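You operate a simulated robot arm through the tools that you are given. There is no shell and no other tool. Be economical: measure what you need, move in short steps, check, and stop when the job is done.

You run a simulated robot arm. Do the job below in one go: nothing can be reset, and whatever is moved stays where it is left.

JOB
Seal the open pack again and put it in the good tray.
Fine: lift it with the rocker and rock the pin down again.

Only the result counts: the job must be done as asked and must still hold three seconds after the hand-in. Knocking over, shifting, dropping, spilling or breaking anything else fails it. Lids that push on must go on centred and level and be pressed home; caps that screw on are set level and turned clockwise until they are tight.

ROBOT AND FRAMES
A 7-joint arm with a fingered hand, fixed in place. Base frame: the origin is at the foot of the arm, x ahead of it, y to its left, z up; the work surface is at about z = 740. Units: mm, rad, N and s.
Its first joint turns from -2.897 to 2.897 rad. Payload 3.7 kg.
The TCP is the grasp point between the finger pads, 25 mm short of the fingertips. In the tool frame z runs along the fingers and y along their closing line. Largest opening 88 mm; the body of the gripper starts 29 mm behind the TCP. The gripper is a hand of 5 fingers: y runs from the thumb to the fingers, the wrist lies at [-13, -106, -174] in the tool frame, and closing takes about 1.5 s.
Orientation is that of the tool frame in the base frame, as [roll, pitch, yaw] about the fixed x, y, z axes, in that order (R = Rz(yaw) Ry(pitch) Rx(roll)). With the fingers straight down and the wrist toward the robot, the tool's x, y and z point along [0, 1, 0], [1, 0, 0] and [0, 0, -1] of the base frame.

CONTROLS
- The arm moves only by the tool apply_moves. Its argument "motion" is a list of rows, each a list of 6 numbers: the shift along the tool's x, y, z in mm, then the turn, a rotation vector about the tool's x, y, z in rad. In form: [[tx, ty, tz, rx, ry, rz], ...]. A call has 1 to 12 rows; each row shifts and turns the commanded pose from where the row before left it, along the tool's axes as they then stand. "jaw" is the opening, from 0 (shut) to 1 (fully open), set as the call begins (left out, the last holds). A row lasts 0.2 s, in which the tool goes at most 50 mm and 0.15 rad; a call with a longer step from one row to the next is refused whole, and so is a gripper value outside its range. Where a pose cannot be reached the arm comes as near as it can. A force on the tool above 90 N (or 10 N above the force at the start of the call, whichever is more), or a blocked arm, ends the call early, and 0.2 s more pass. The fingers move at their own pace (about 108 mm/s each) and stop on an object; they squeeze with about 23 N. The grip force told is the motor's: it shows also when the fingers shut on nothing. Time passes only in rows, and 0.2 s behind the last, so rows that do not move let the fingers close. It gives the time, the measured TCP pose, the force on the tool (base axes), the opening and the grip force at its end, in the units of the frame above (readings bear some noise), with the torque about the TCP (base axes, N m) and any sound that the robot's microphone picked up, and new pictures: "views" is both (left out), scene, wrist or none.
- Cameras (640 x 400 px; columns grow to the right, rows downward): "scene" is fixed at [401, 649.1, 1486.4]; the picture's right is [-0.71, -0.71, 0.00], its down [-0.68, 0.68, -0.26] and it looks along [0.19, -0.19, -0.96] (base axes); focal length 214 px, centre (320, 200). "wrist" rides on the gripper at [59, -79, -105] in the tool frame; the picture's right is [-0.73, 0.32, -0.61], its down [-0.62, -0.68, 0.38] and it looks along [-0.29, 0.66, 0.70] (tool axes); focal length 234 px, centre (320, 200). There is no depth. A picture from a camera that has moved, and an enlarged one, comes with that camera's place and axes in the base frame and with its lens.
- set_fingers(index, middle, ring, little, thumb_bend, thumb_turn): sets how far each is bent, from 0 (flat) to 100 (curled in); at 30 the hand is open as for a grip, at 70 the pads meet at the TCP. One left out holds its place. A second passes; each finger stops where it meets its share of the squeeze, and holds until it gets a number again. A gripper value or a shape takes the hand back. It gives what a move gives, with no picture; readings hold the bend of each and the force on index, middle, ring, little, thumb and palm. thumb_turn goes from beside the hand (0) to across from the fingers (100), as for a grip.
- preshape(shape): the hand has 5 fingers and takes this shape, open, in about a second: jaw (thumb against the fingers, like two jaws); tri (thumb and two fingers); tip (a fingertip pinch); poke (one finger out to press); point (the index stretched); flat (the hand flat); cup (the hand cupped); fist (a fist). The gripper value then closes the fingers along that shape, each until it touches; the sizes above hold for jaw. It gives what a move gives, with no picture.
- enlarge(camera, box): a new picture of the part [left, top, right, bottom] of that camera's present view, enlarged. It takes no simulated time.
- sign_off(): hands the job in; it is judged then, once.

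Work in short steps. Places have to be worked out from the pictures, the camera data and where the tool is seen: move nearer, look again, correct. Check each grasp and each placing, and mend what went wrong. You have 120 turns and 200 pictures in all, those below and enlarged ones among them. Open the gripper and draw the arm clear of the work before you hand the job in, unless the task says otherwise; then end with one line.

The tools are called after "Call:" by a JSON object that holds its "fn" and its "kwargs". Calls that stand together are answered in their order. apply_moves: Moves the arm, as the interface text tells. Its arguments: {"type":"object","properties":{"motion":{"type":"array"},"jaw":{"type":"number"},"views":{"type":"string","enum":["both","scene","wrist","none"]}},"required":["motion"]} The other tools are called the same way: preshape (shape) gives the hand a shape; set_fingers (index, middle, ring, little, thumb_bend, thumb_turn) moves the fingers one by one; enlarge (camera, box) takes an enlarged picture of a part of a camera's view; sign_off () hands the job in.

At the start:

```text
clock: 0.0
tcp_pos: [451.9, 337.9, 1094.8]
orientation: [3.141, 0.0, 1.572]
ft_force: [0.8, 0.4, 0.6]
ft_torque: [-0.01, -0.02, -0.01]
finger_gap: 87.8
finger_force: 0.0
shape: jaw
bend: [30.0, 30.0, 30.0, 30.0, 30.0, 98.0]
finger forces: [0.0, 0.0, 0.1, 0.0, 0.0, 0.0]
```

scene: 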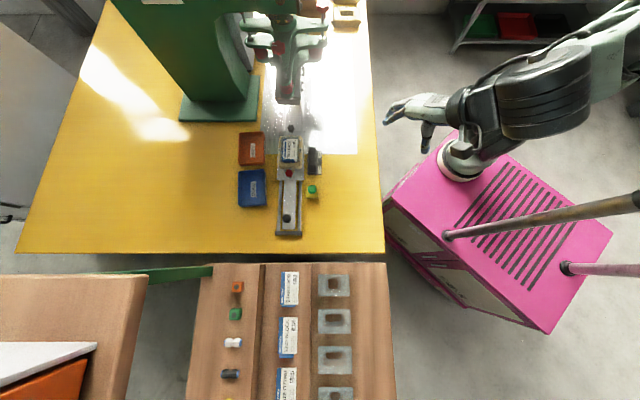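
wrist: 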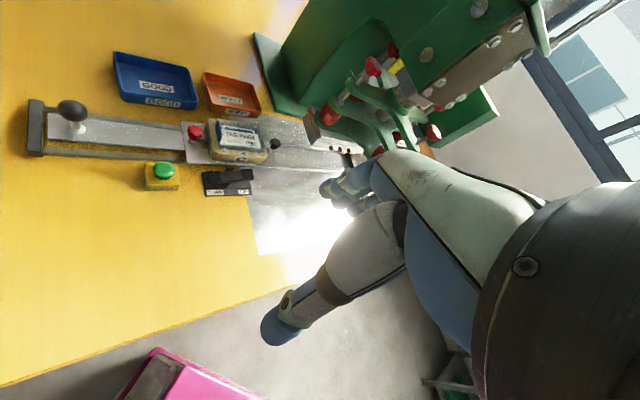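

I'll look closer at the work area in both cameras before moving.

Call:
{"fn": "enlarge", "kwargs": {"camera": "scene", "box": [220, 100, 350, 250]}}

Call:
{"fn": "enlarge", "kwargs": {"camera": "wrist", "box": [10, 30, 370, 220]}}

Call:
{"fn": "enlarge", "kwargs": {"camera": "scene", "box": [180, 250, 400, 400]}}

```text
2.67 times, centred on (285, 175) of scene
camera zoom: at [401.0, 649.1, 1486.4], right [-0.71, -0.71, 0.0], down [-0.68, 0.68, -0.26], along [0.19, -0.19, -0.96], focal length 572 px, centre (413, 267)
```

zoom: 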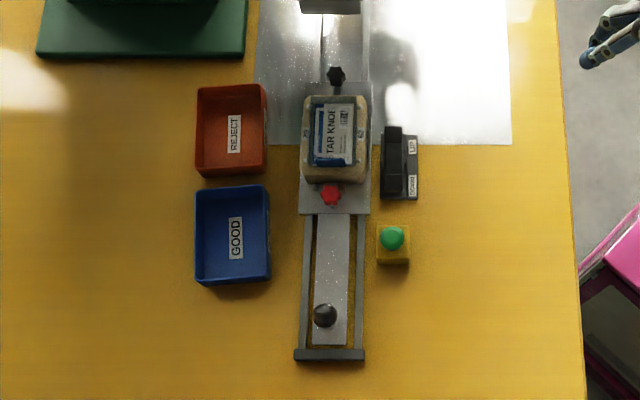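

```text
1.78 times, centred on (190, 125) of wrist
camera zoom: at [372.4, 397.1, 1200.6], right [0.32, -0.73, 0.61], down [-0.68, -0.62, -0.38], along [0.66, -0.29, -0.7], focal length 416 px, centre (551, 333)
```

zoom: 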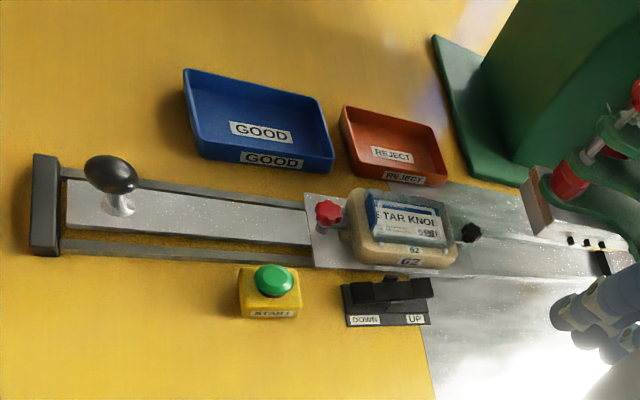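

```text
2.67 times, centred on (290, 325) of scene
camera zoom: at [401.0, 649.1, 1486.4], right [-0.71, -0.71, 0.0], down [-0.68, 0.68, -0.26], along [0.19, -0.19, -0.96], focal length 572 px, centre (400, -133)
```

zoom: 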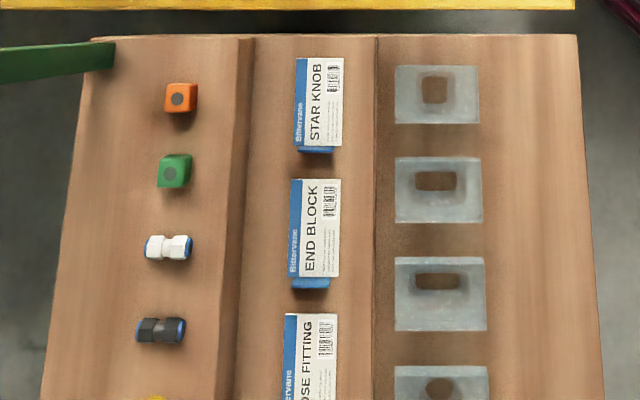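

The nest (marked 62) with card sits on a slide at roughly (743,457). The ball handle is near (572,631), with the press beyond it. I'll bring the wrist camera closer to see the details.

Call:
{"fn": "apply_moves", "kwargs": {"motion": [[25, 24, 24, 0, 0, 0], [25, 24, 24, 0, 0, 0], [25, 24, 24, 0, 0, 0], [25, 24, 24, 0, 0, 0], [25, 24, 24, 0, 0, 0], [25, 24, 24, 0, 0, 0]]}}

```text
clock: 1.4
tcp_pos: [597.8, 489.5, 950.3]
orientation: [3.14, 0.0, 1.571]
ft_force: [0.1, -0.5, 0.2]
ft_torque: [-0.01, 0.01, 0.02]
finger_gap: 88.0
finger_force: 0.0
shape: jaw
bend: [30.0, 30.0, 30.0, 30.0, 30.0, 98.0]
finger forces: [0.0, 0.1, 0.0, 0.0, 0.1, 0.0]
camera wrist: at [517.8, 547.9, 1056.1], right [0.32, -0.73, 0.61], down [-0.68, -0.62, -0.38], along [0.66, -0.29, -0.7], focal length 234 px, centre (320, 200)
```

scene: 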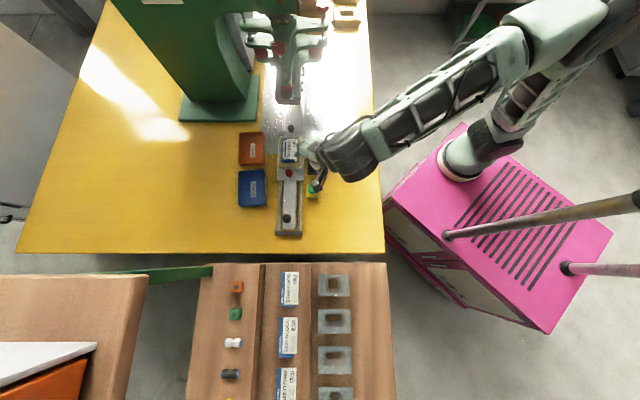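
wrist: 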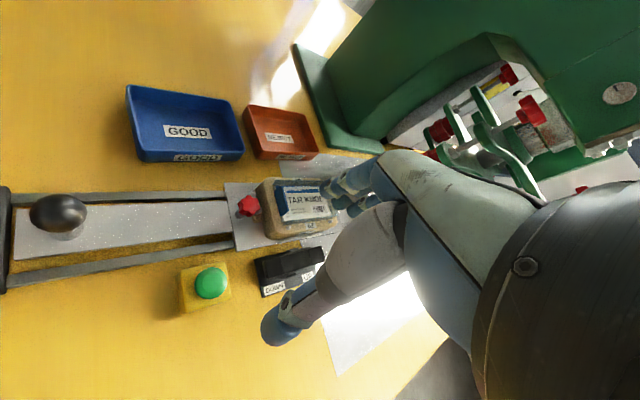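

Call:
{"fn": "enlarge", "kwargs": {"camera": "wrist", "box": [170, 130, 370, 310]}}

Call:
{"fn": "enlarge", "kwargs": {"camera": "wrist", "box": [370, 20, 640, 200]}}

```text
2.22 times, centred on (270, 220) of wrist
camera zoom: at [517.8, 547.9, 1056.1], right [0.32, -0.73, 0.61], down [-0.68, -0.62, -0.38], along [0.66, -0.29, -0.7], focal length 520 px, centre (431, 156)
```

zoom: 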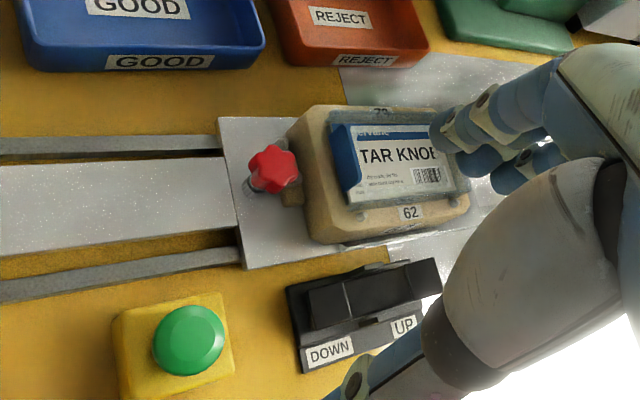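

```text
2.22 times, centred on (505, 110) of wrist
camera zoom: at [517.8, 547.9, 1056.1], right [0.32, -0.73, 0.61], down [-0.68, -0.62, -0.38], along [0.66, -0.29, -0.7], focal length 520 px, centre (-91, 400)
```

zoom: 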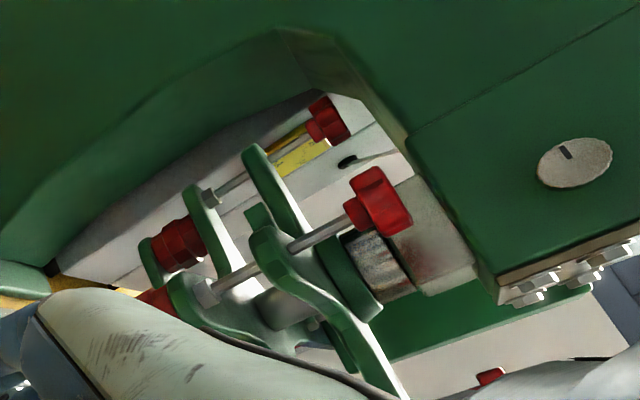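

The red and black star knobs clamp the nest, and the rocker and START button are clear. I'll shift so the hand stops covering the pack and check how it sits.

Call:
{"fn": "apply_moves", "kwargs": {"motion": [[-40, 10, 20, 0, 0, 0], [-40, 10, 20, 0, 0, 0]], "views": "none"}}

Call:
{"fn": "enlarge", "kwargs": {"camera": "wrist", "box": [100, 80, 340, 260]}}

Call:
{"fn": "enlarge", "kwargs": {"camera": "scene", "box": [260, 110, 330, 210]}}

```text
clock: 2.0
tcp_pos: [618.0, 409.2, 909.2]
orientation: [3.141, -0.001, 1.572]
ft_force: [0.2, 0.5, -0.1]
ft_torque: [-0.01, 0.04, -0.02]
finger_gap: 88.0
finger_force: 0.0
shape: jaw
bend: [30.0, 30.0, 30.0, 30.0, 30.0, 98.0]
finger forces: [0.0, 0.0, 0.0, 0.0, 0.0, 0.0]
```

```text
2.22 times, centred on (220, 170) of wrist
camera zoom: at [538.3, 468.0, 1014.9], right [0.32, -0.73, 0.61], down [-0.68, -0.62, -0.38], along [0.66, -0.29, -0.7], focal length 520 px, centre (542, 267)
```

zoom: 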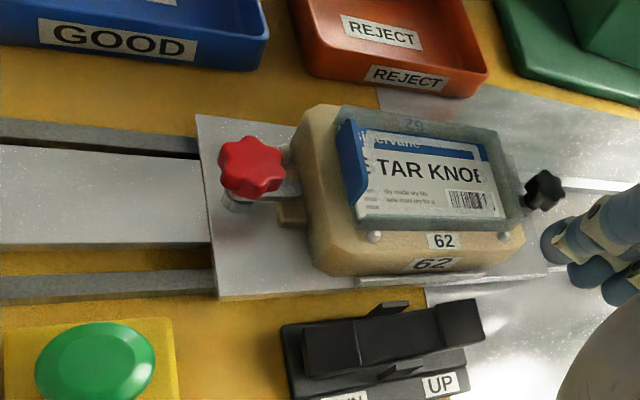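

```text
4.00 times, centred on (295, 160) of scene
camera zoom: at [401.0, 649.1, 1486.4], right [-0.71, -0.71, 0.0], down [-0.68, 0.68, -0.26], along [0.19, -0.19, -0.96], focal length 858 px, centre (420, 360)
```

zoom: 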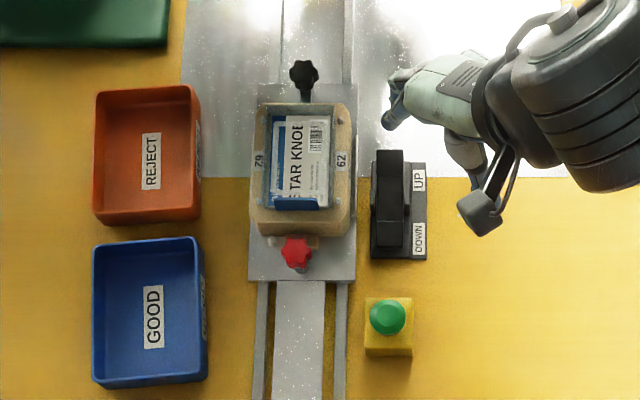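

The pack sits flat in the nest with a blue flap, and the rocker appears to be in DOWN. I estimate the handle ball at about (563,634,815). I'll go above it and turn the hand so its closing line runs along the slide.

Call:
{"fn": "apply_moves", "kwargs": {"motion": [[37.5, -9, -5, 0, 0, 0], [37.5, -9, -5, 0, 0, 0], [37.5, -9, -5, 0, 0, 0], [37.5, -9, -5, 0, 0, 0], [37.5, -9, -5, 0, 0, 0], [37.5, -9, -5, 0, 0, 0], [0, 0, 0, 0, 0, 0.131], [0, 0, 0, 0, 0, 0.131], [0, 0, 0, 0, 0, 0.131], [0, 0, 0, 0, 0, 0.131], [0, 0, 0, 0, 0, 0.131], [0, 0, 0, 0, 0, 0.131]]}}

```text
clock: 4.6
tcp_pos: [561.6, 634.2, 941.3]
orientation: [-3.141, 0.0, 0.783]
ft_force: [0.4, -0.5, 0.3]
ft_torque: [0.02, -0.04, -0.03]
finger_gap: 87.9
finger_force: 0.0
shape: jaw
bend: [30.0, 30.0, 30.0, 30.0, 30.0, 98.0]
finger forces: [0.0, 0.0, 0.0, 0.1, 0.0, 0.0]
camera wrist: at [547.3, 730.8, 1046.4], right [-0.29, -0.74, 0.61], down [-0.92, 0.04, -0.38], along [0.26, -0.67, -0.7], focal length 234 px, centre (320, 200)
```

scene: 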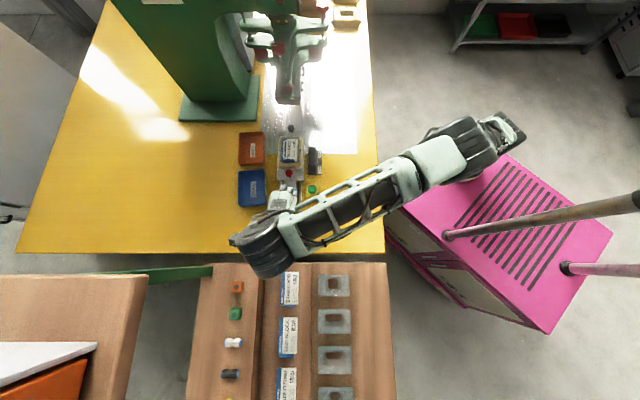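
wrist: 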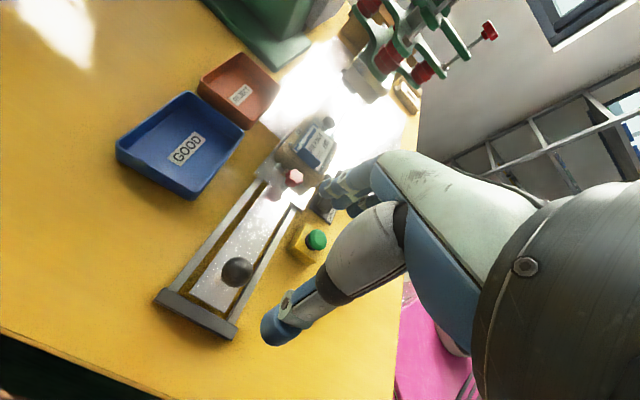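

Combining the views puts the ball near (566,636,803). I'll descend most of the way and check.

Call:
{"fn": "apply_moves", "kwargs": {"motion": [[4.4, 1.8, 25, 0, 0, 0], [0, 0, 30, 0, 0, 0], [0, 0, 25, 0, 0, 0]]}}

Call:
{"fn": "enlarge", "kwargs": {"camera": "wrist", "box": [160, 180, 400, 380]}}

```text
clock: 5.4
tcp_pos: [565.9, 636.2, 859.9]
orientation: [-3.14, 0.002, 0.783]
ft_force: [-0.4, 0.2, 0.7]
ft_torque: [0.0, -0.01, 0.03]
finger_gap: 87.8
finger_force: 0.1
shape: jaw
bend: [30.0, 30.0, 30.0, 30.0, 30.0, 98.0]
finger forces: [0.0, 0.0, 0.0, 0.1, 0.1, 0.0]
camera wrist: at [552.2, 733.8, 966.2], right [-0.29, -0.74, 0.61], down [-0.92, 0.04, -0.38], along [0.26, -0.67, -0.7], focal length 234 px, centre (320, 200)
```

scene: 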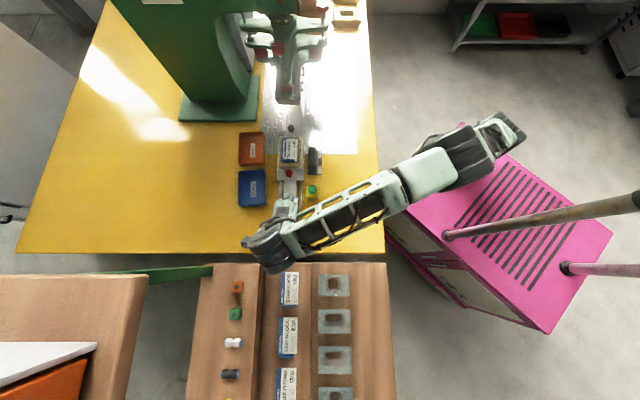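
wrist: 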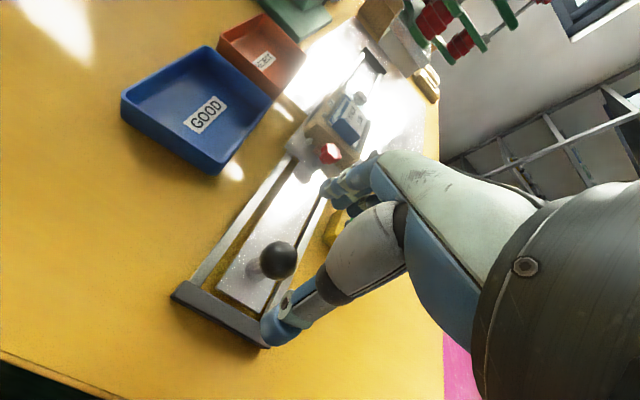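

```text
2.00 times, centred on (280, 280) of wrist
camera zoom: at [552.2, 733.8, 966.2], right [-0.29, -0.74, 0.61], down [-0.92, 0.04, -0.38], along [0.26, -0.67, -0.7], focal length 468 px, centre (400, 40)
```

zoom: 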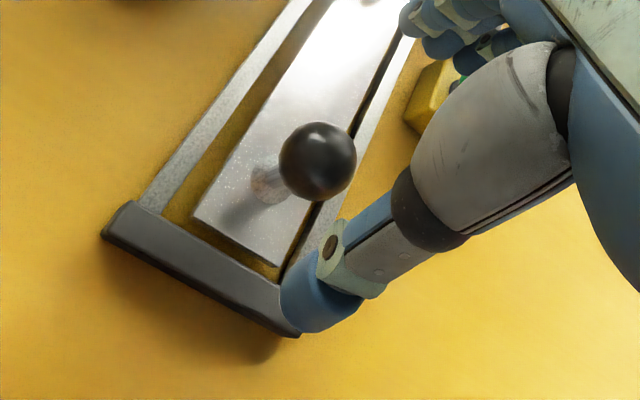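

The ball is about 31 mm across, centred near (566,637,800), and the end bar sits close behind it. I'll narrow the opening to about 58 mm so the thumb clears the bar, then descend around the ball.

Call:
{"fn": "apply_moves", "kwargs": {"motion": [[0, 0, 0, 0, 0, 0], [0, 0, 14, 0, 0, 0], [0, 0, 14, 0, 0, 0], [0, 0, 14, 0, 0, 0], [0, 0, 12, 0, 0, 0]], "jaw": 0.66}}

Call:
{"fn": "enlarge", "kwargs": {"camera": "wrist", "box": [200, 150, 440, 350]}}

```text
clock: 6.6
tcp_pos: [565.3, 634.3, 806.1]
orientation: [-3.14, 0.001, 0.784]
ft_force: [-0.5, -0.4, 0.5]
ft_torque: [-0.03, 0.0, -0.02]
finger_gap: 58.2
finger_force: 0.0
shape: jaw
bend: [28.0, 38.0, 35.0, 35.0, 61.0, 99.0]
finger forces: [0.1, 0.0, 0.0, 0.0, 0.0, 0.0]
camera wrist: at [551.1, 732.4, 913.1], right [-0.29, -0.74, 0.61], down [-0.92, 0.04, -0.38], along [0.26, -0.67, -0.7], focal length 234 px, centre (320, 200)
```

scene: 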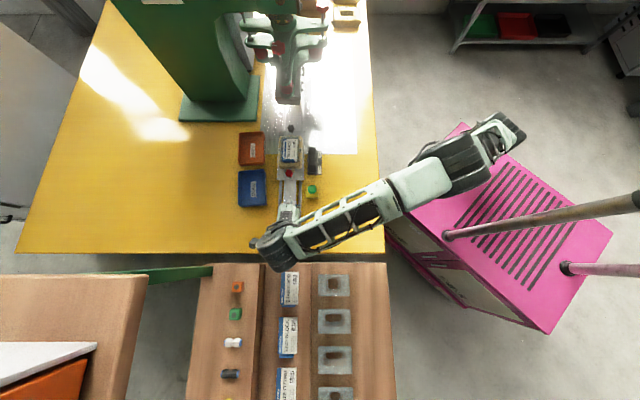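
wrist: 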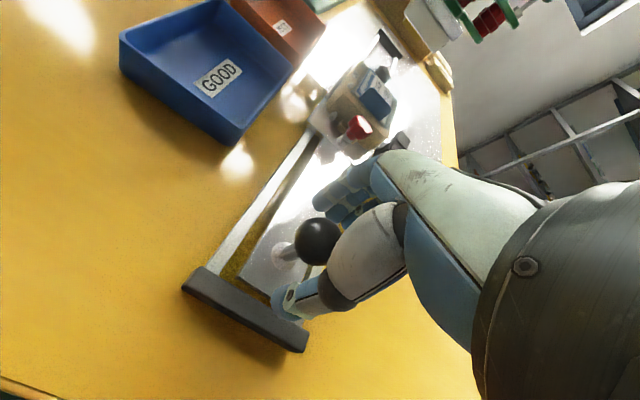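

```text
2.00 times, centred on (320, 250) of wrist
camera zoom: at [551.1, 732.4, 913.1], right [-0.29, -0.74, 0.61], down [-0.92, 0.04, -0.38], along [0.26, -0.67, -0.7], focal length 468 px, centre (320, 100)
```

zoom: 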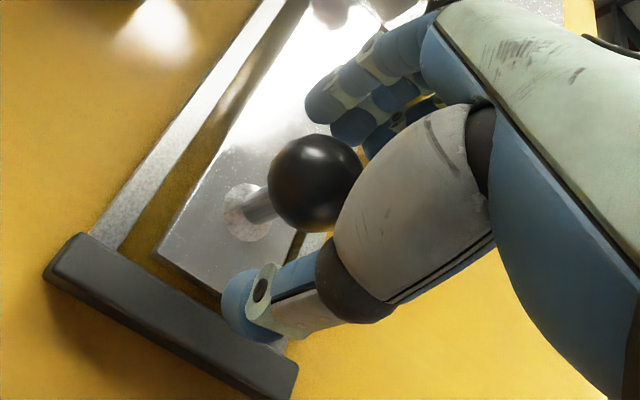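

The ball (566,636,800) is between the thumb and the fingers. I'll lower slightly and close on it.

Call:
{"fn": "apply_moves", "kwargs": {"motion": [[0, 0, 5, 0, 0, 0], [0, 0, 0, 0, 0, 0], [0, 0, 0, 0, 0, 0], [0, 0, 0, 0, 0, 0], [0, 0, 0, 0, 0, 0], [0, 0, 0, 0, 0, 0]], "jaw": 0.0, "views": "wrist"}}

```text
clock: 8.0
tcp_pos: [566.2, 636.1, 801.2]
orientation: [-3.139, 0.002, 0.785]
ft_force: [-4.1, 1.0, -16.4]
ft_torque: [-0.05, -0.01, 0.0]
finger_gap: 13.7
finger_force: 23.5
shape: jaw
bend: [73.0, 70.0, 70.0, 70.0, 76.0, 100.0]
finger forces: [12.4, 5.8, 0.1, 0.0, 21.6, 0.0]
camera wrist: at [551.3, 732.9, 907.0], right [-0.28, -0.74, 0.61], down [-0.92, 0.04, -0.38], along [0.26, -0.67, -0.7], focal length 234 px, centre (320, 200)
```

wrist: 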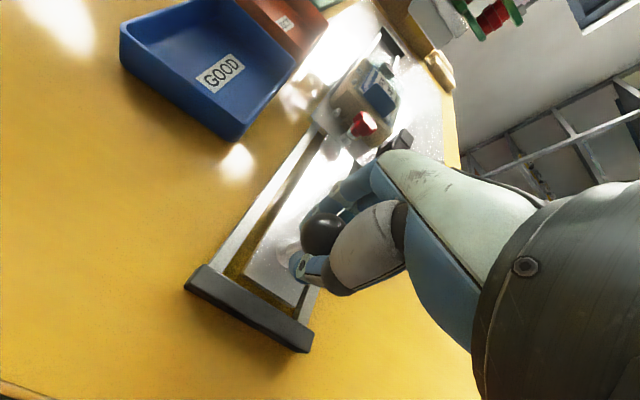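

The fingers have closed below the ball around its stud, which gives a good hook. Now I'll push the slide toward the press, starting with a short stretch.

Call:
{"fn": "apply_moves", "kwargs": {"motion": [[0, 8, 0, 0, 0, 0], [0, 10, 0, 0, 0, 0], [0, 12, 0, 0, 0, 0], [0, 12, 0, 0, 0, 0]]}}

```text
clock: 9.0
tcp_pos: [595.9, 605.9, 801.0]
orientation: [3.141, 0.003, 0.784]
ft_force: [-3.5, -2.6, -20.7]
ft_torque: [-0.1, -0.04, -0.01]
finger_gap: 13.8
finger_force: 23.3
shape: jaw
bend: [73.0, 70.0, 70.0, 70.0, 76.0, 100.0]
finger forces: [12.9, 7.4, 0.0, 0.0, 21.3, 0.0]
camera wrist: at [580.9, 703.6, 907.3], right [-0.29, -0.74, 0.61], down [-0.92, 0.04, -0.38], along [0.26, -0.67, -0.7], focal length 234 px, centre (320, 200)
```

scene: 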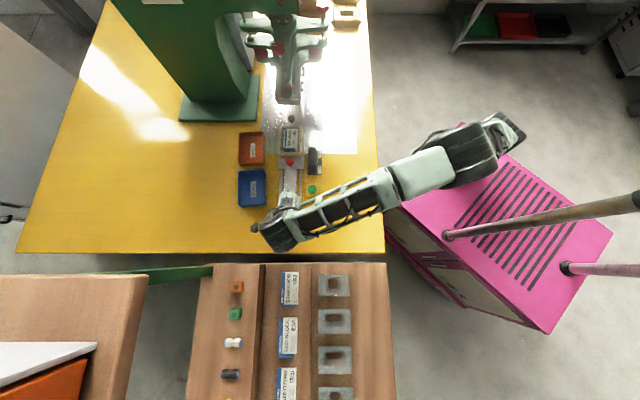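
wrist: 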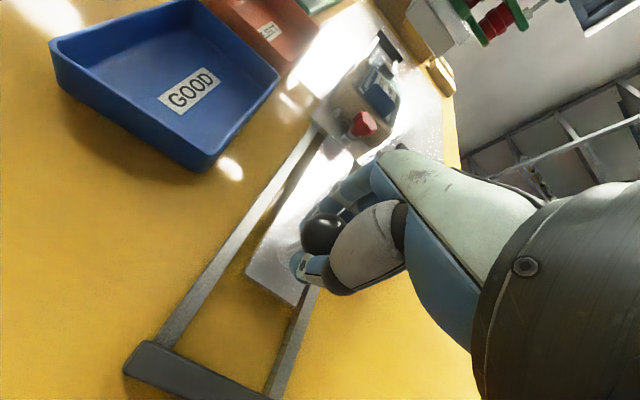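

The slide moves easily with the hand. I'll keep going.

Call:
{"fn": "apply_moves", "kwargs": {"motion": [[0, 16, 0, 0, 0, 0], [0, 18, 0, 0, 0, 0], [0, 18, 0, 0, 0, 0], [0, 18, 0, 0, 0, 0], [0, 14, 0, 0, 0, 0]]}}

```text
clock: 10.2
tcp_pos: [655.4, 547.4, 800.5]
orientation: [-3.14, 0.002, 0.784]
ft_force: [-10.9, -11.2, -12.8]
ft_torque: [-0.24, 0.13, -0.08]
finger_gap: 13.3
finger_force: 22.4
shape: jaw
bend: [73.0, 70.0, 70.0, 70.0, 77.0, 100.0]
finger forces: [11.1, 13.4, 0.0, 0.0, 19.7, 0.0]
camera wrist: at [641.2, 644.9, 906.7], right [-0.29, -0.74, 0.61], down [-0.92, 0.04, -0.38], along [0.26, -0.67, -0.7], focal length 234 px, centre (320, 200)
```

scene: 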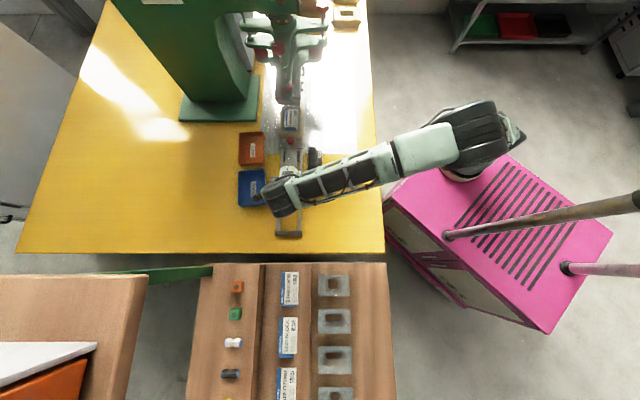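
wrist: 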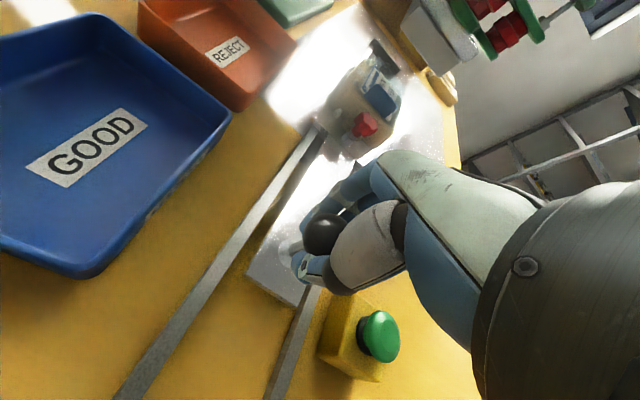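

A sideways reaction is building, about 15 N along −x tool, so the rail is slightly off my line. I'll ease sideways and continue.

Call:
{"fn": "apply_moves", "kwargs": {"motion": [[-1.5, 6, 0, 0, 0, 0], [-0.5, 14, 0, 0, 0, 0], [-0.5, 14, 0, 0, 0, 0], [-0.5, 14, 0, 0, 0, 0]]}}

```text
clock: 11.2
tcp_pos: [687.2, 510.2, 801.7]
orientation: [3.141, 0.0, 0.787]
ft_force: [7.8, 8.1, -15.7]
ft_torque: [0.02, -0.08, 0.08]
finger_gap: 13.5
finger_force: 23.3
shape: jaw
bend: [73.0, 70.0, 70.0, 70.0, 77.0, 100.0]
finger forces: [15.2, 3.7, 0.1, 0.0, 19.1, 0.0]
camera wrist: at [673.0, 607.6, 906.9], right [-0.29, -0.74, 0.61], down [-0.92, 0.04, -0.38], along [0.26, -0.67, -0.7], focal length 234 px, centre (320, 200)
```

scene: 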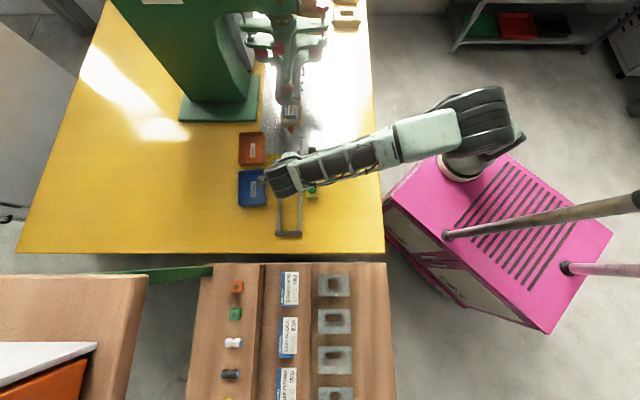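
wrist: 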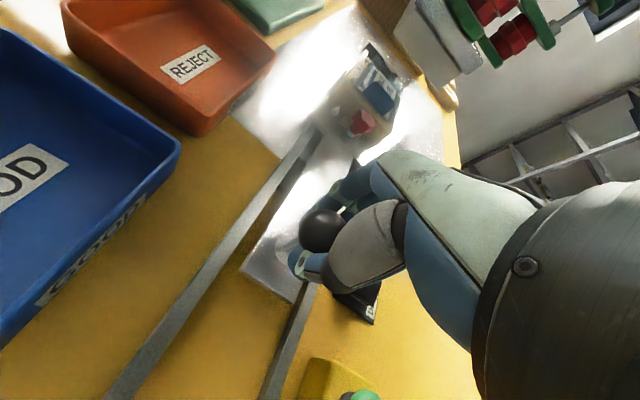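

I overcorrected slightly, and the force is now the other way. I'll add back a bit and continue toward the stop.

Call:
{"fn": "apply_moves", "kwargs": {"motion": [[1.2, 10, 0, 0, 0, 0], [-0.2, 14, 0, 0, 0, 0], [-0.2, 14, 0, 0, 0, 0], [-0.2, 14, 0, 0, 0, 0]]}}

```text
clock: 12.2
tcp_pos: [724.9, 473.0, 801.1]
orientation: [3.141, 0.003, 0.784]
ft_force: [6.1, 6.1, -13.9]
ft_torque: [0.01, -0.03, 0.07]
finger_gap: 13.5
finger_force: 23.3
shape: jaw
bend: [73.0, 70.0, 70.0, 70.0, 77.0, 100.0]
finger forces: [15.0, 4.6, 0.1, 0.0, 18.9, 0.1]
camera wrist: at [710.2, 570.8, 906.7], right [-0.29, -0.74, 0.61], down [-0.92, 0.04, -0.38], along [0.26, -0.67, -0.7], focal length 234 px, centre (320, 200)
```

scene: 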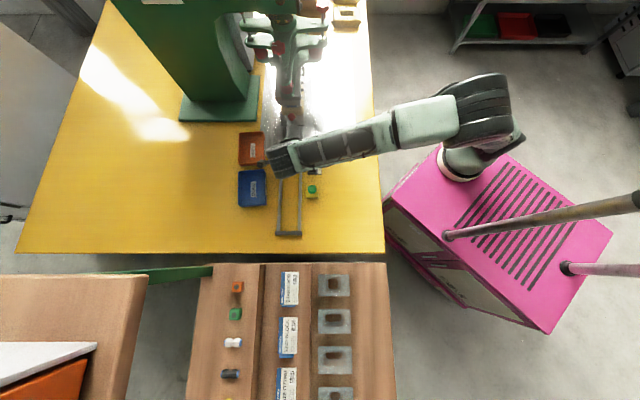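
wrist: 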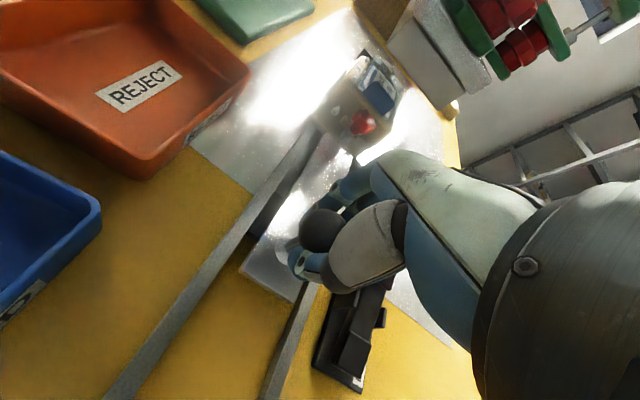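

Call:
{"fn": "apply_moves", "kwargs": {"motion": [[1.0, 10, 0, 0, 0, 0], [0, 12, 0, 0, 0, 0], [0, 12, 0, 0, 0, 0], [0, 12, 0, 0, 0, 0]]}}

```text
clock: 13.2
tcp_pos: [757.3, 440.7, 801.2]
orientation: [3.141, 0.002, 0.783]
ft_force: [3.7, 4.4, -14.8]
ft_torque: [-0.02, -0.02, 0.06]
finger_gap: 13.2
finger_force: 23.4
shape: jaw
bend: [73.0, 70.0, 70.0, 70.0, 77.0, 100.0]
finger forces: [14.8, 6.1, 0.0, 0.0, 19.3, 0.0]
camera wrist: at [743.3, 538.5, 906.7], right [-0.29, -0.74, 0.61], down [-0.92, 0.04, -0.38], along [0.26, -0.67, -0.7], focal length 234 px, centre (320, 200)
```

scene: 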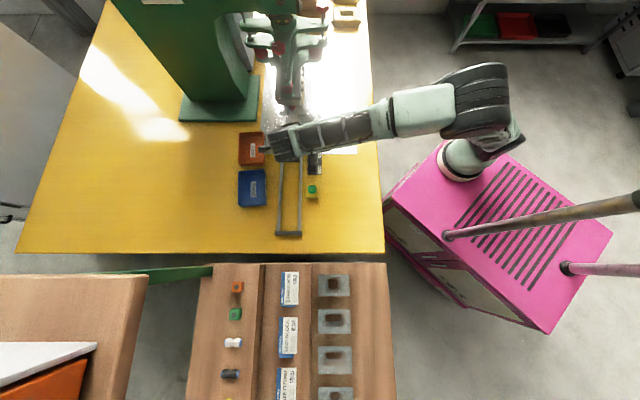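
wrist: 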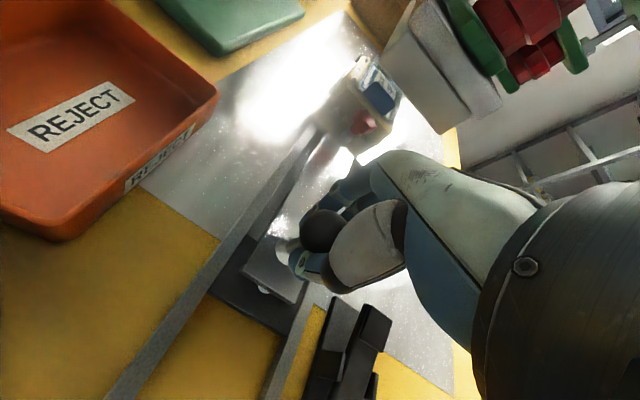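

Still free running, and the press head is just ahead of the nest. I'll continue in short steps.

Call:
{"fn": "apply_moves", "kwargs": {"motion": [[0.6, 12, 0, 0, 0, 0], [0, 12, 0, 0, 0, 0], [0, 12, 0, 0, 0, 0], [0, 12, 0, 0, 0, 0]]}}

```text
clock: 14.2
tcp_pos: [788.1, 413.6, 799.9]
orientation: [-3.137, 0.0, 0.789]
ft_force: [-28.7, 30.2, -8.6]
ft_torque: [0.0, 0.01, 0.01]
finger_gap: 23.1
finger_force: 22.7
shape: jaw
bend: [74.0, 71.0, 70.0, 70.0, 70.0, 100.0]
finger forces: [2.7, 0.3, 0.1, 0.0, 43.1, 0.1]
camera wrist: at [772.6, 509.8, 907.1], right [-0.28, -0.74, 0.61], down [-0.92, 0.04, -0.38], along [0.26, -0.67, -0.7], focal length 234 px, centre (320, 200)
```

scene: 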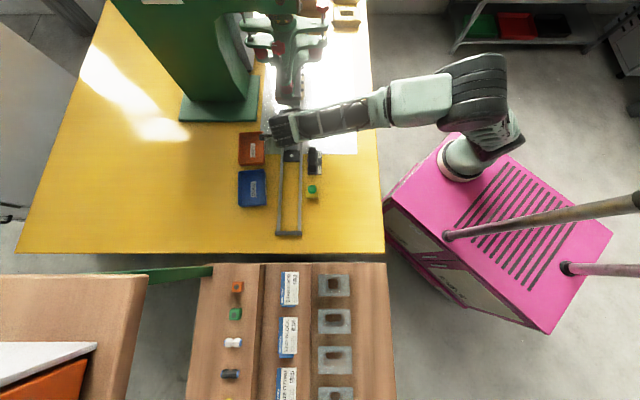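
wrist: 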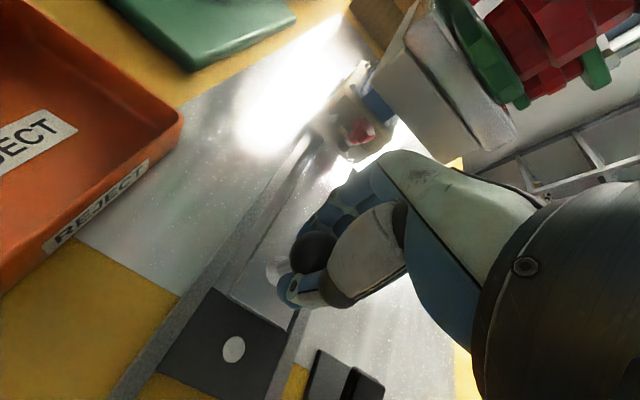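

Reaction along the slide has reached 42 N, so I've hit a stop. I'll check whether the nest is really at the end stop under the head.

Call:
{"fn": "enlarge", "kwargs": {"camera": "wrist", "box": [260, 20, 520, 200]}}

Call:
{"fn": "enlarge", "kwargs": {"camera": "scene", "box": [230, 60, 350, 180]}}

```text
2.22 times, centred on (390, 110) of wrist
camera zoom: at [772.6, 509.8, 907.1], right [-0.28, -0.74, 0.61], down [-0.92, 0.04, -0.38], along [0.26, -0.67, -0.7], focal length 520 px, centre (164, 400)
```

zoom: 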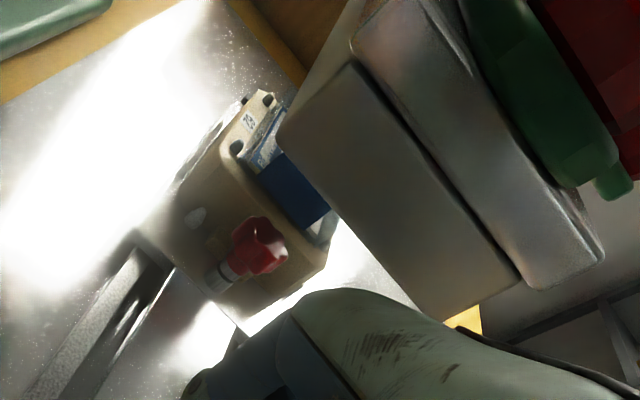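

```text
3.33 times, centred on (290, 120) of scene
camera zoom: at [401.0, 649.1, 1486.4], right [-0.71, -0.71, 0.0], down [-0.68, 0.68, -0.26], along [0.19, -0.19, -0.96], focal length 715 px, centre (420, 467)
```

zoom: 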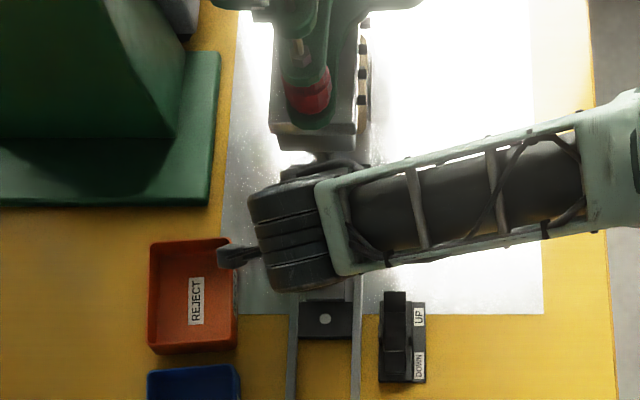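

The nest is under the head with the red knob just in front of it, so it has reached the end stop. I'll release the ball and go straight up.

Call:
{"fn": "apply_moves", "kwargs": {"motion": [[0, -4, 0, 0, 0, 0], [0, 0, 0, 0, 0, 0], [0, 0, 0, 0, 0, 0], [0, 0, 0, 0, 0, 0], [0, 0, -20, 0, 0, 0], [0, 0, -30, 0, 0, 0], [0, 0, -40, 0, 0, 0]], "jaw": 0.7}}

```text
clock: 15.8
tcp_pos: [787.7, 411.0, 891.1]
orientation: [-3.14, -0.002, 0.783]
ft_force: [0.1, -0.5, 0.0]
ft_torque: [0.03, 0.01, -0.01]
finger_gap: 61.8
finger_force: 0.0
shape: jaw
bend: [28.0, 37.0, 34.0, 35.0, 58.0, 99.0]
finger forces: [0.0, 0.0, 0.1, 0.0, 0.1, 0.0]
camera wrist: at [774.2, 509.3, 998.4], right [-0.29, -0.74, 0.61], down [-0.92, 0.04, -0.38], along [0.26, -0.67, -0.7], focal length 234 px, centre (320, 200)
```

scene: 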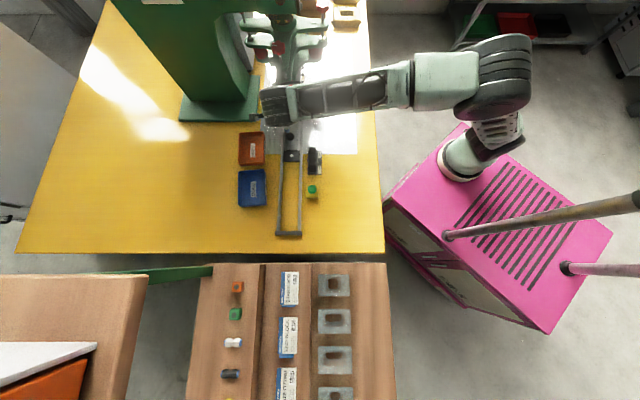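
wrist: 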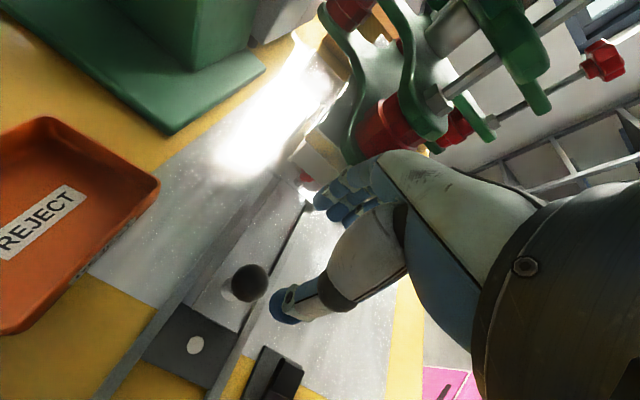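

The handle is freed and the slide stayed in. Next I'll move above the START button at about (589,507) and shape the hand for poking.

Call:
{"fn": "apply_moves", "kwargs": {"motion": [[-12.1, -34.8, 0, 0, 0, 0], [-12.1, -34.8, 0, 0, 0, 0], [-12.1, -34.8, 0, 0, 0, 0], [-12.1, -34.8, 0, 0, 0, 0], [-12.1, -34.8, 0, 0, 0, 0], [-12.1, -34.8, 0, 0, 0, 0]], "views": "none"}}

Call:
{"fn": "preshape", "kwargs": {"shape": "poke"}}

Call:
{"fn": "apply_moves", "kwargs": {"motion": [[0, 0, 0, 0, 0, 0]]}}

```text
clock: 17.2
tcp_pos: [591.7, 505.8, 891.8]
orientation: [3.141, 0.0, 0.784]
ft_force: [0.5, -0.1, -1.0]
ft_torque: [0.0, 0.02, -0.01]
finger_gap: 61.6
finger_force: 0.1
shape: jaw
bend: [27.0, 37.0, 34.0, 35.0, 58.0, 99.0]
finger forces: [0.0, 0.0, 0.0, 0.0, 0.0, 0.1]
```

```text
clock: 18.1
tcp_pos: [592.0, 505.0, 891.5]
orientation: [-3.141, 0.0, 0.783]
ft_force: [-0.5, -0.5, -0.6]
ft_torque: [-0.03, -0.03, 0.0]
finger_gap: 0.0
finger_force: 0.1
shape: poke
bend: [70.0, 70.0, 99.0, 99.0, 100.0, 100.0]
finger forces: [0.0, 0.1, 0.0, 0.1, 0.0, 0.0]
```

```text
clock: 18.5
tcp_pos: [590.8, 506.3, 892.1]
orientation: [-3.14, -0.001, 0.783]
ft_force: [1.1, -0.1, 0.6]
ft_torque: [-0.03, 0.01, 0.0]
finger_gap: 0.1
finger_force: 0.1
shape: poke
bend: [70.0, 70.0, 99.0, 99.0, 100.0, 100.0]
finger forces: [0.1, 0.0, 0.0, 0.0, 0.0, 0.0]
camera wrist: at [576.1, 603.9, 997.0], right [-0.29, -0.74, 0.61], down [-0.92, 0.04, -0.38], along [0.26, -0.67, -0.7], focal length 234 px, centre (320, 200)
```

scene: 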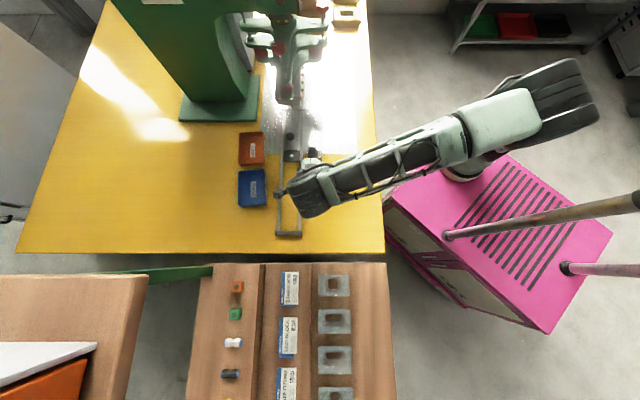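
wrist: 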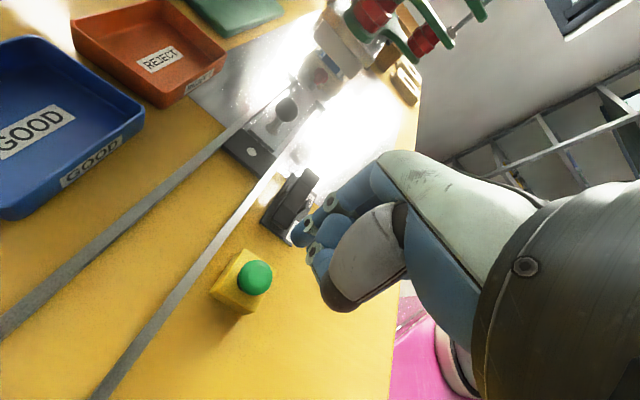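

The button is at roughly (587,505), top around z 772. I'll centre over it and lower most of the way.

Call:
{"fn": "apply_moves", "kwargs": {"motion": [[-3.5, -2, 20, 0, 0, 0], [0, 0, 30, 0, 0, 0], [0, 0, 25, 0, 0, 0]], "views": "wrist"}}

Call:
{"fn": "enlarge", "kwargs": {"camera": "wrist", "box": [220, 150, 400, 320]}}

```text
clock: 19.3
tcp_pos: [586.6, 507.1, 816.7]
orientation: [3.141, 0.0, 0.784]
ft_force: [-0.7, 0.0, -0.7]
ft_torque: [0.01, 0.0, -0.01]
finger_gap: 0.0
finger_force: 0.1
shape: poke
bend: [70.0, 70.0, 99.0, 99.0, 100.0, 100.0]
finger forces: [0.0, 0.0, 0.0, 0.0, 0.1, 0.1]
camera wrist: at [572.0, 604.4, 922.0], right [-0.29, -0.74, 0.61], down [-0.92, 0.04, -0.38], along [0.26, -0.67, -0.7], focal length 234 px, centre (320, 200)
```

wrist: 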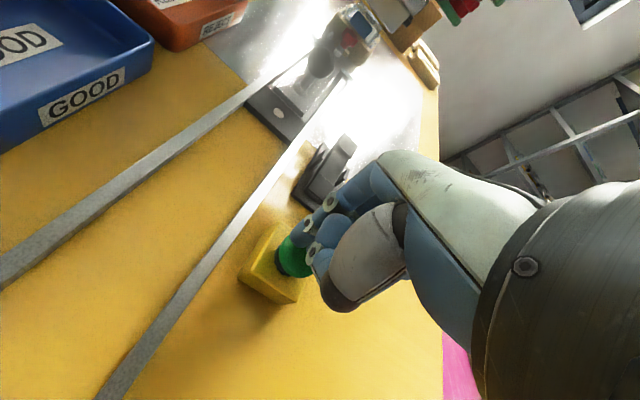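

```text
2.35 times, centred on (310, 235) of wrist
camera zoom: at [572.0, 604.4, 922.0], right [-0.29, -0.74, 0.61], down [-0.92, 0.04, -0.38], along [0.26, -0.67, -0.7], focal length 551 px, centre (344, 118)
```

zoom: 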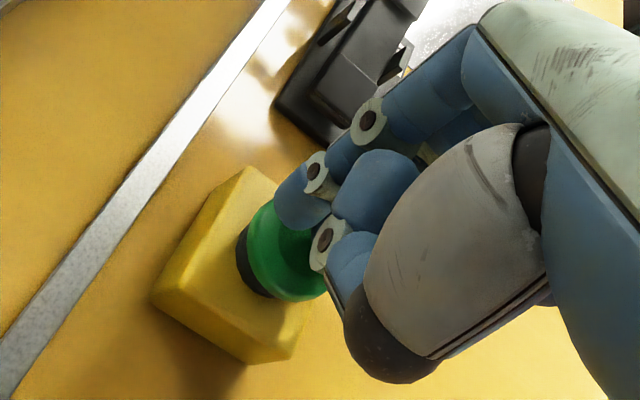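

The fingertip is right over the button. I'll press down in small steps.

Call:
{"fn": "apply_moves", "kwargs": {"motion": [[-1.5, -1, 5, 0, 0, 0], [0, 0, 4, 0, 0, 0], [0, 0, 4, 0, 0, 0]], "views": "wrist"}}

```text
clock: 20.1
tcp_pos: [584.3, 506.1, 805.2]
orientation: [-3.141, -0.002, 0.784]
ft_force: [2.0, -1.0, 15.7]
ft_torque: [-0.1, 0.06, 0.04]
finger_gap: 0.0
finger_force: 0.1
shape: poke
bend: [70.0, 70.0, 99.0, 99.0, 100.0, 100.0]
finger forces: [1.9, 14.7, 0.0, 0.1, 0.0, 0.1]
heard: click
camera wrist: at [570.3, 603.0, 911.6], right [-0.29, -0.74, 0.61], down [-0.92, 0.04, -0.39], along [0.26, -0.67, -0.7], focal length 234 px, centre (320, 200)
```

wrist: 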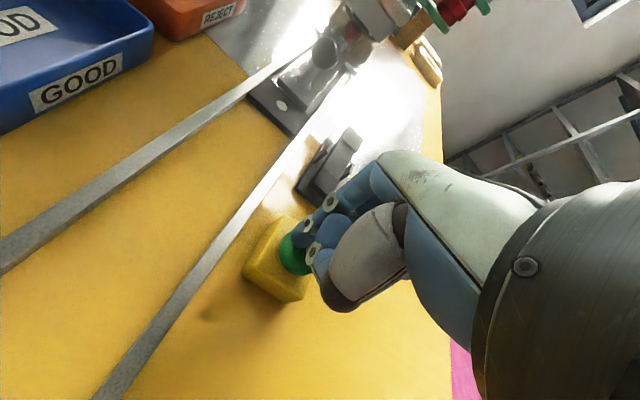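

A click, and the head is moving down. I'll lift off and watch the cycle.

Call:
{"fn": "apply_moves", "kwargs": {"motion": [[0, 0, -20, 0, 0, 0], [0, 0, -30, 0, 0, 0], [0, 0, -30, 0, 0, 0]]}}

Call:
{"fn": "enlarge", "kwargs": {"camera": "wrist", "box": [230, 0, 430, 160]}}

```text
clock: 20.9
tcp_pos: [585.1, 507.2, 883.3]
orientation: [3.14, 0.0, 0.787]
ft_force: [-1.1, -0.8, -0.2]
ft_torque: [0.04, -0.01, -0.02]
finger_gap: 0.0
finger_force: 0.2
shape: poke
bend: [70.0, 70.0, 99.0, 99.0, 100.0, 100.0]
finger forces: [0.0, 0.0, 0.0, 0.1, 0.0, 0.1]
camera wrist: at [569.8, 605.5, 988.4], right [-0.29, -0.74, 0.61], down [-0.92, 0.04, -0.38], along [0.26, -0.67, -0.7], focal length 234 px, centre (320, 200)
```

scene: 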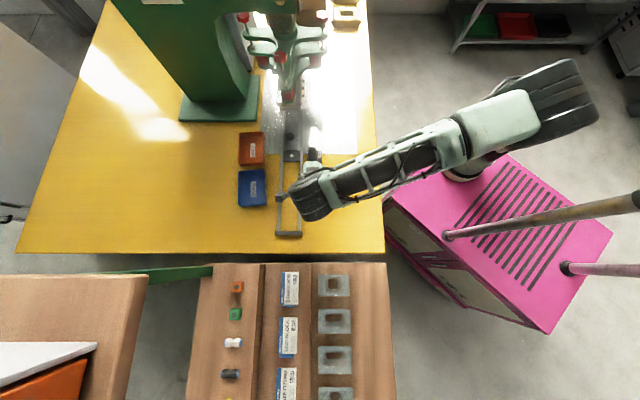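
wrist: 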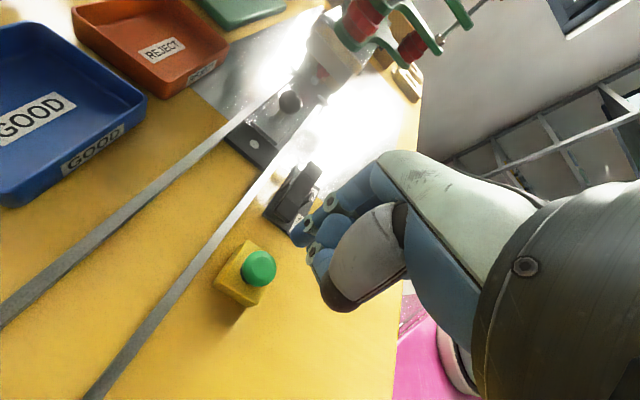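

```text
2.50 times, centred on (330, 80) of wrist
camera zoom: at [569.8, 605.5, 988.4], right [-0.29, -0.74, 0.61], down [-0.92, 0.04, -0.38], along [0.26, -0.67, -0.7], focal length 585 px, centre (295, 500)
```

zoom: 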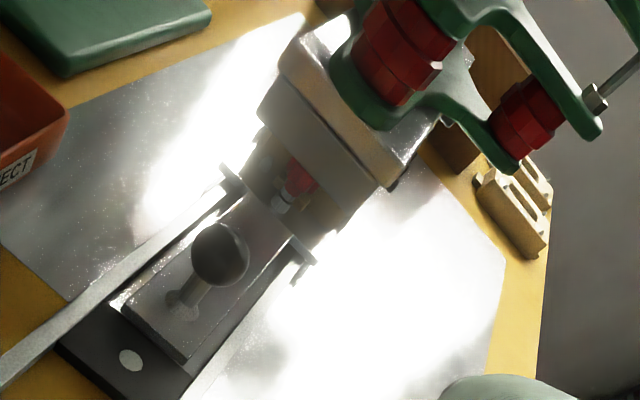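

The head is down on the nest. I'll wait for the cycle to finish.

Call:
{"fn": "apply_moves", "kwargs": {"motion": [[0, 0, 0, 0, 0, 0], [0, 0, 0, 0, 0, 0], [0, 0, 0, 0, 0, 0], [0, 0, 0, 0, 0, 0], [0, 0, 0, 0, 0, 0], [0, 0, 0, 0, 0, 0], [0, 0, 0, 0, 0, 0], [0, 0, 0, 0, 0, 0], [0, 0, 0, 0, 0, 0], [0, 0, 0, 0, 0, 0], [0, 0, 0, 0, 0, 0], [0, 0, 0, 0, 0, 0]], "views": "wrist"}}

```text
clock: 23.5
tcp_pos: [584.3, 506.2, 882.7]
orientation: [3.141, 0.0, 0.784]
ft_force: [0.7, 0.9, -1.7]
ft_torque: [0.01, 0.02, 0.0]
finger_gap: 0.1
finger_force: 0.0
shape: poke
bend: [70.0, 70.0, 99.0, 99.0, 100.0, 100.0]
finger forces: [0.0, 0.0, 0.0, 0.0, 0.1, 0.0]
camera wrist: at [570.0, 605.3, 988.6], right [-0.29, -0.74, 0.61], down [-0.92, 0.04, -0.38], along [0.26, -0.67, -0.7], focal length 234 px, centre (320, 200)
```

wrist: 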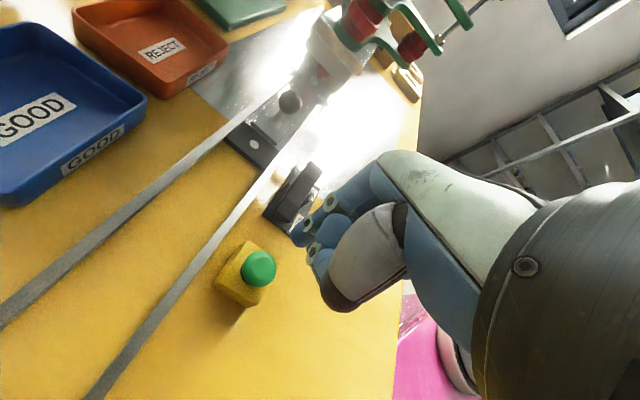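

Still down, so I'll wait more.

Call:
{"fn": "apply_moves", "kwargs": {"motion": [[0, 0, 0, 0, 0, 0], [0, 0, 0, 0, 0, 0], [0, 0, 0, 0, 0, 0], [0, 0, 0, 0, 0, 0], [0, 0, 0, 0, 0, 0], [0, 0, 0, 0, 0, 0], [0, 0, 0, 0, 0, 0], [0, 0, 0, 0, 0, 0], [0, 0, 0, 0, 0, 0], [0, 0, 0, 0, 0, 0], [0, 0, 0, 0, 0, 0], [0, 0, 0, 0, 0, 0]], "views": "wrist"}}

```text
clock: 26.1
tcp_pos: [584.5, 507.8, 882.8]
orientation: [3.141, -0.001, 0.783]
ft_force: [0.1, 0.6, -0.3]
ft_torque: [-0.01, 0.03, 0.0]
finger_gap: 0.0
finger_force: 0.1
shape: poke
bend: [70.0, 70.0, 99.0, 99.0, 100.0, 100.0]
finger forces: [0.0, 0.0, 0.1, 0.0, 0.0, 0.0]
camera wrist: at [570.0, 605.3, 988.6], right [-0.29, -0.74, 0.61], down [-0.92, 0.04, -0.38], along [0.26, -0.67, -0.7], focal length 234 px, centre (320, 200)
```

wrist: 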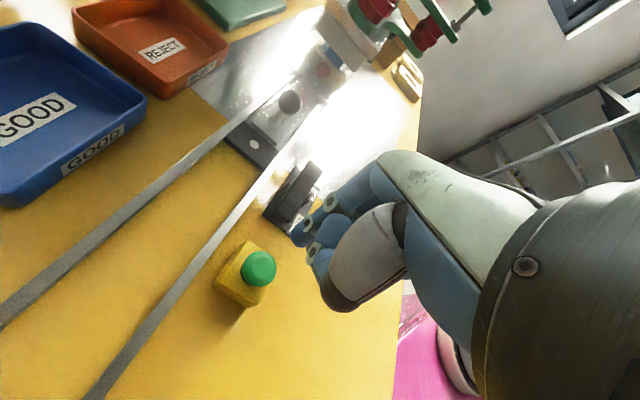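

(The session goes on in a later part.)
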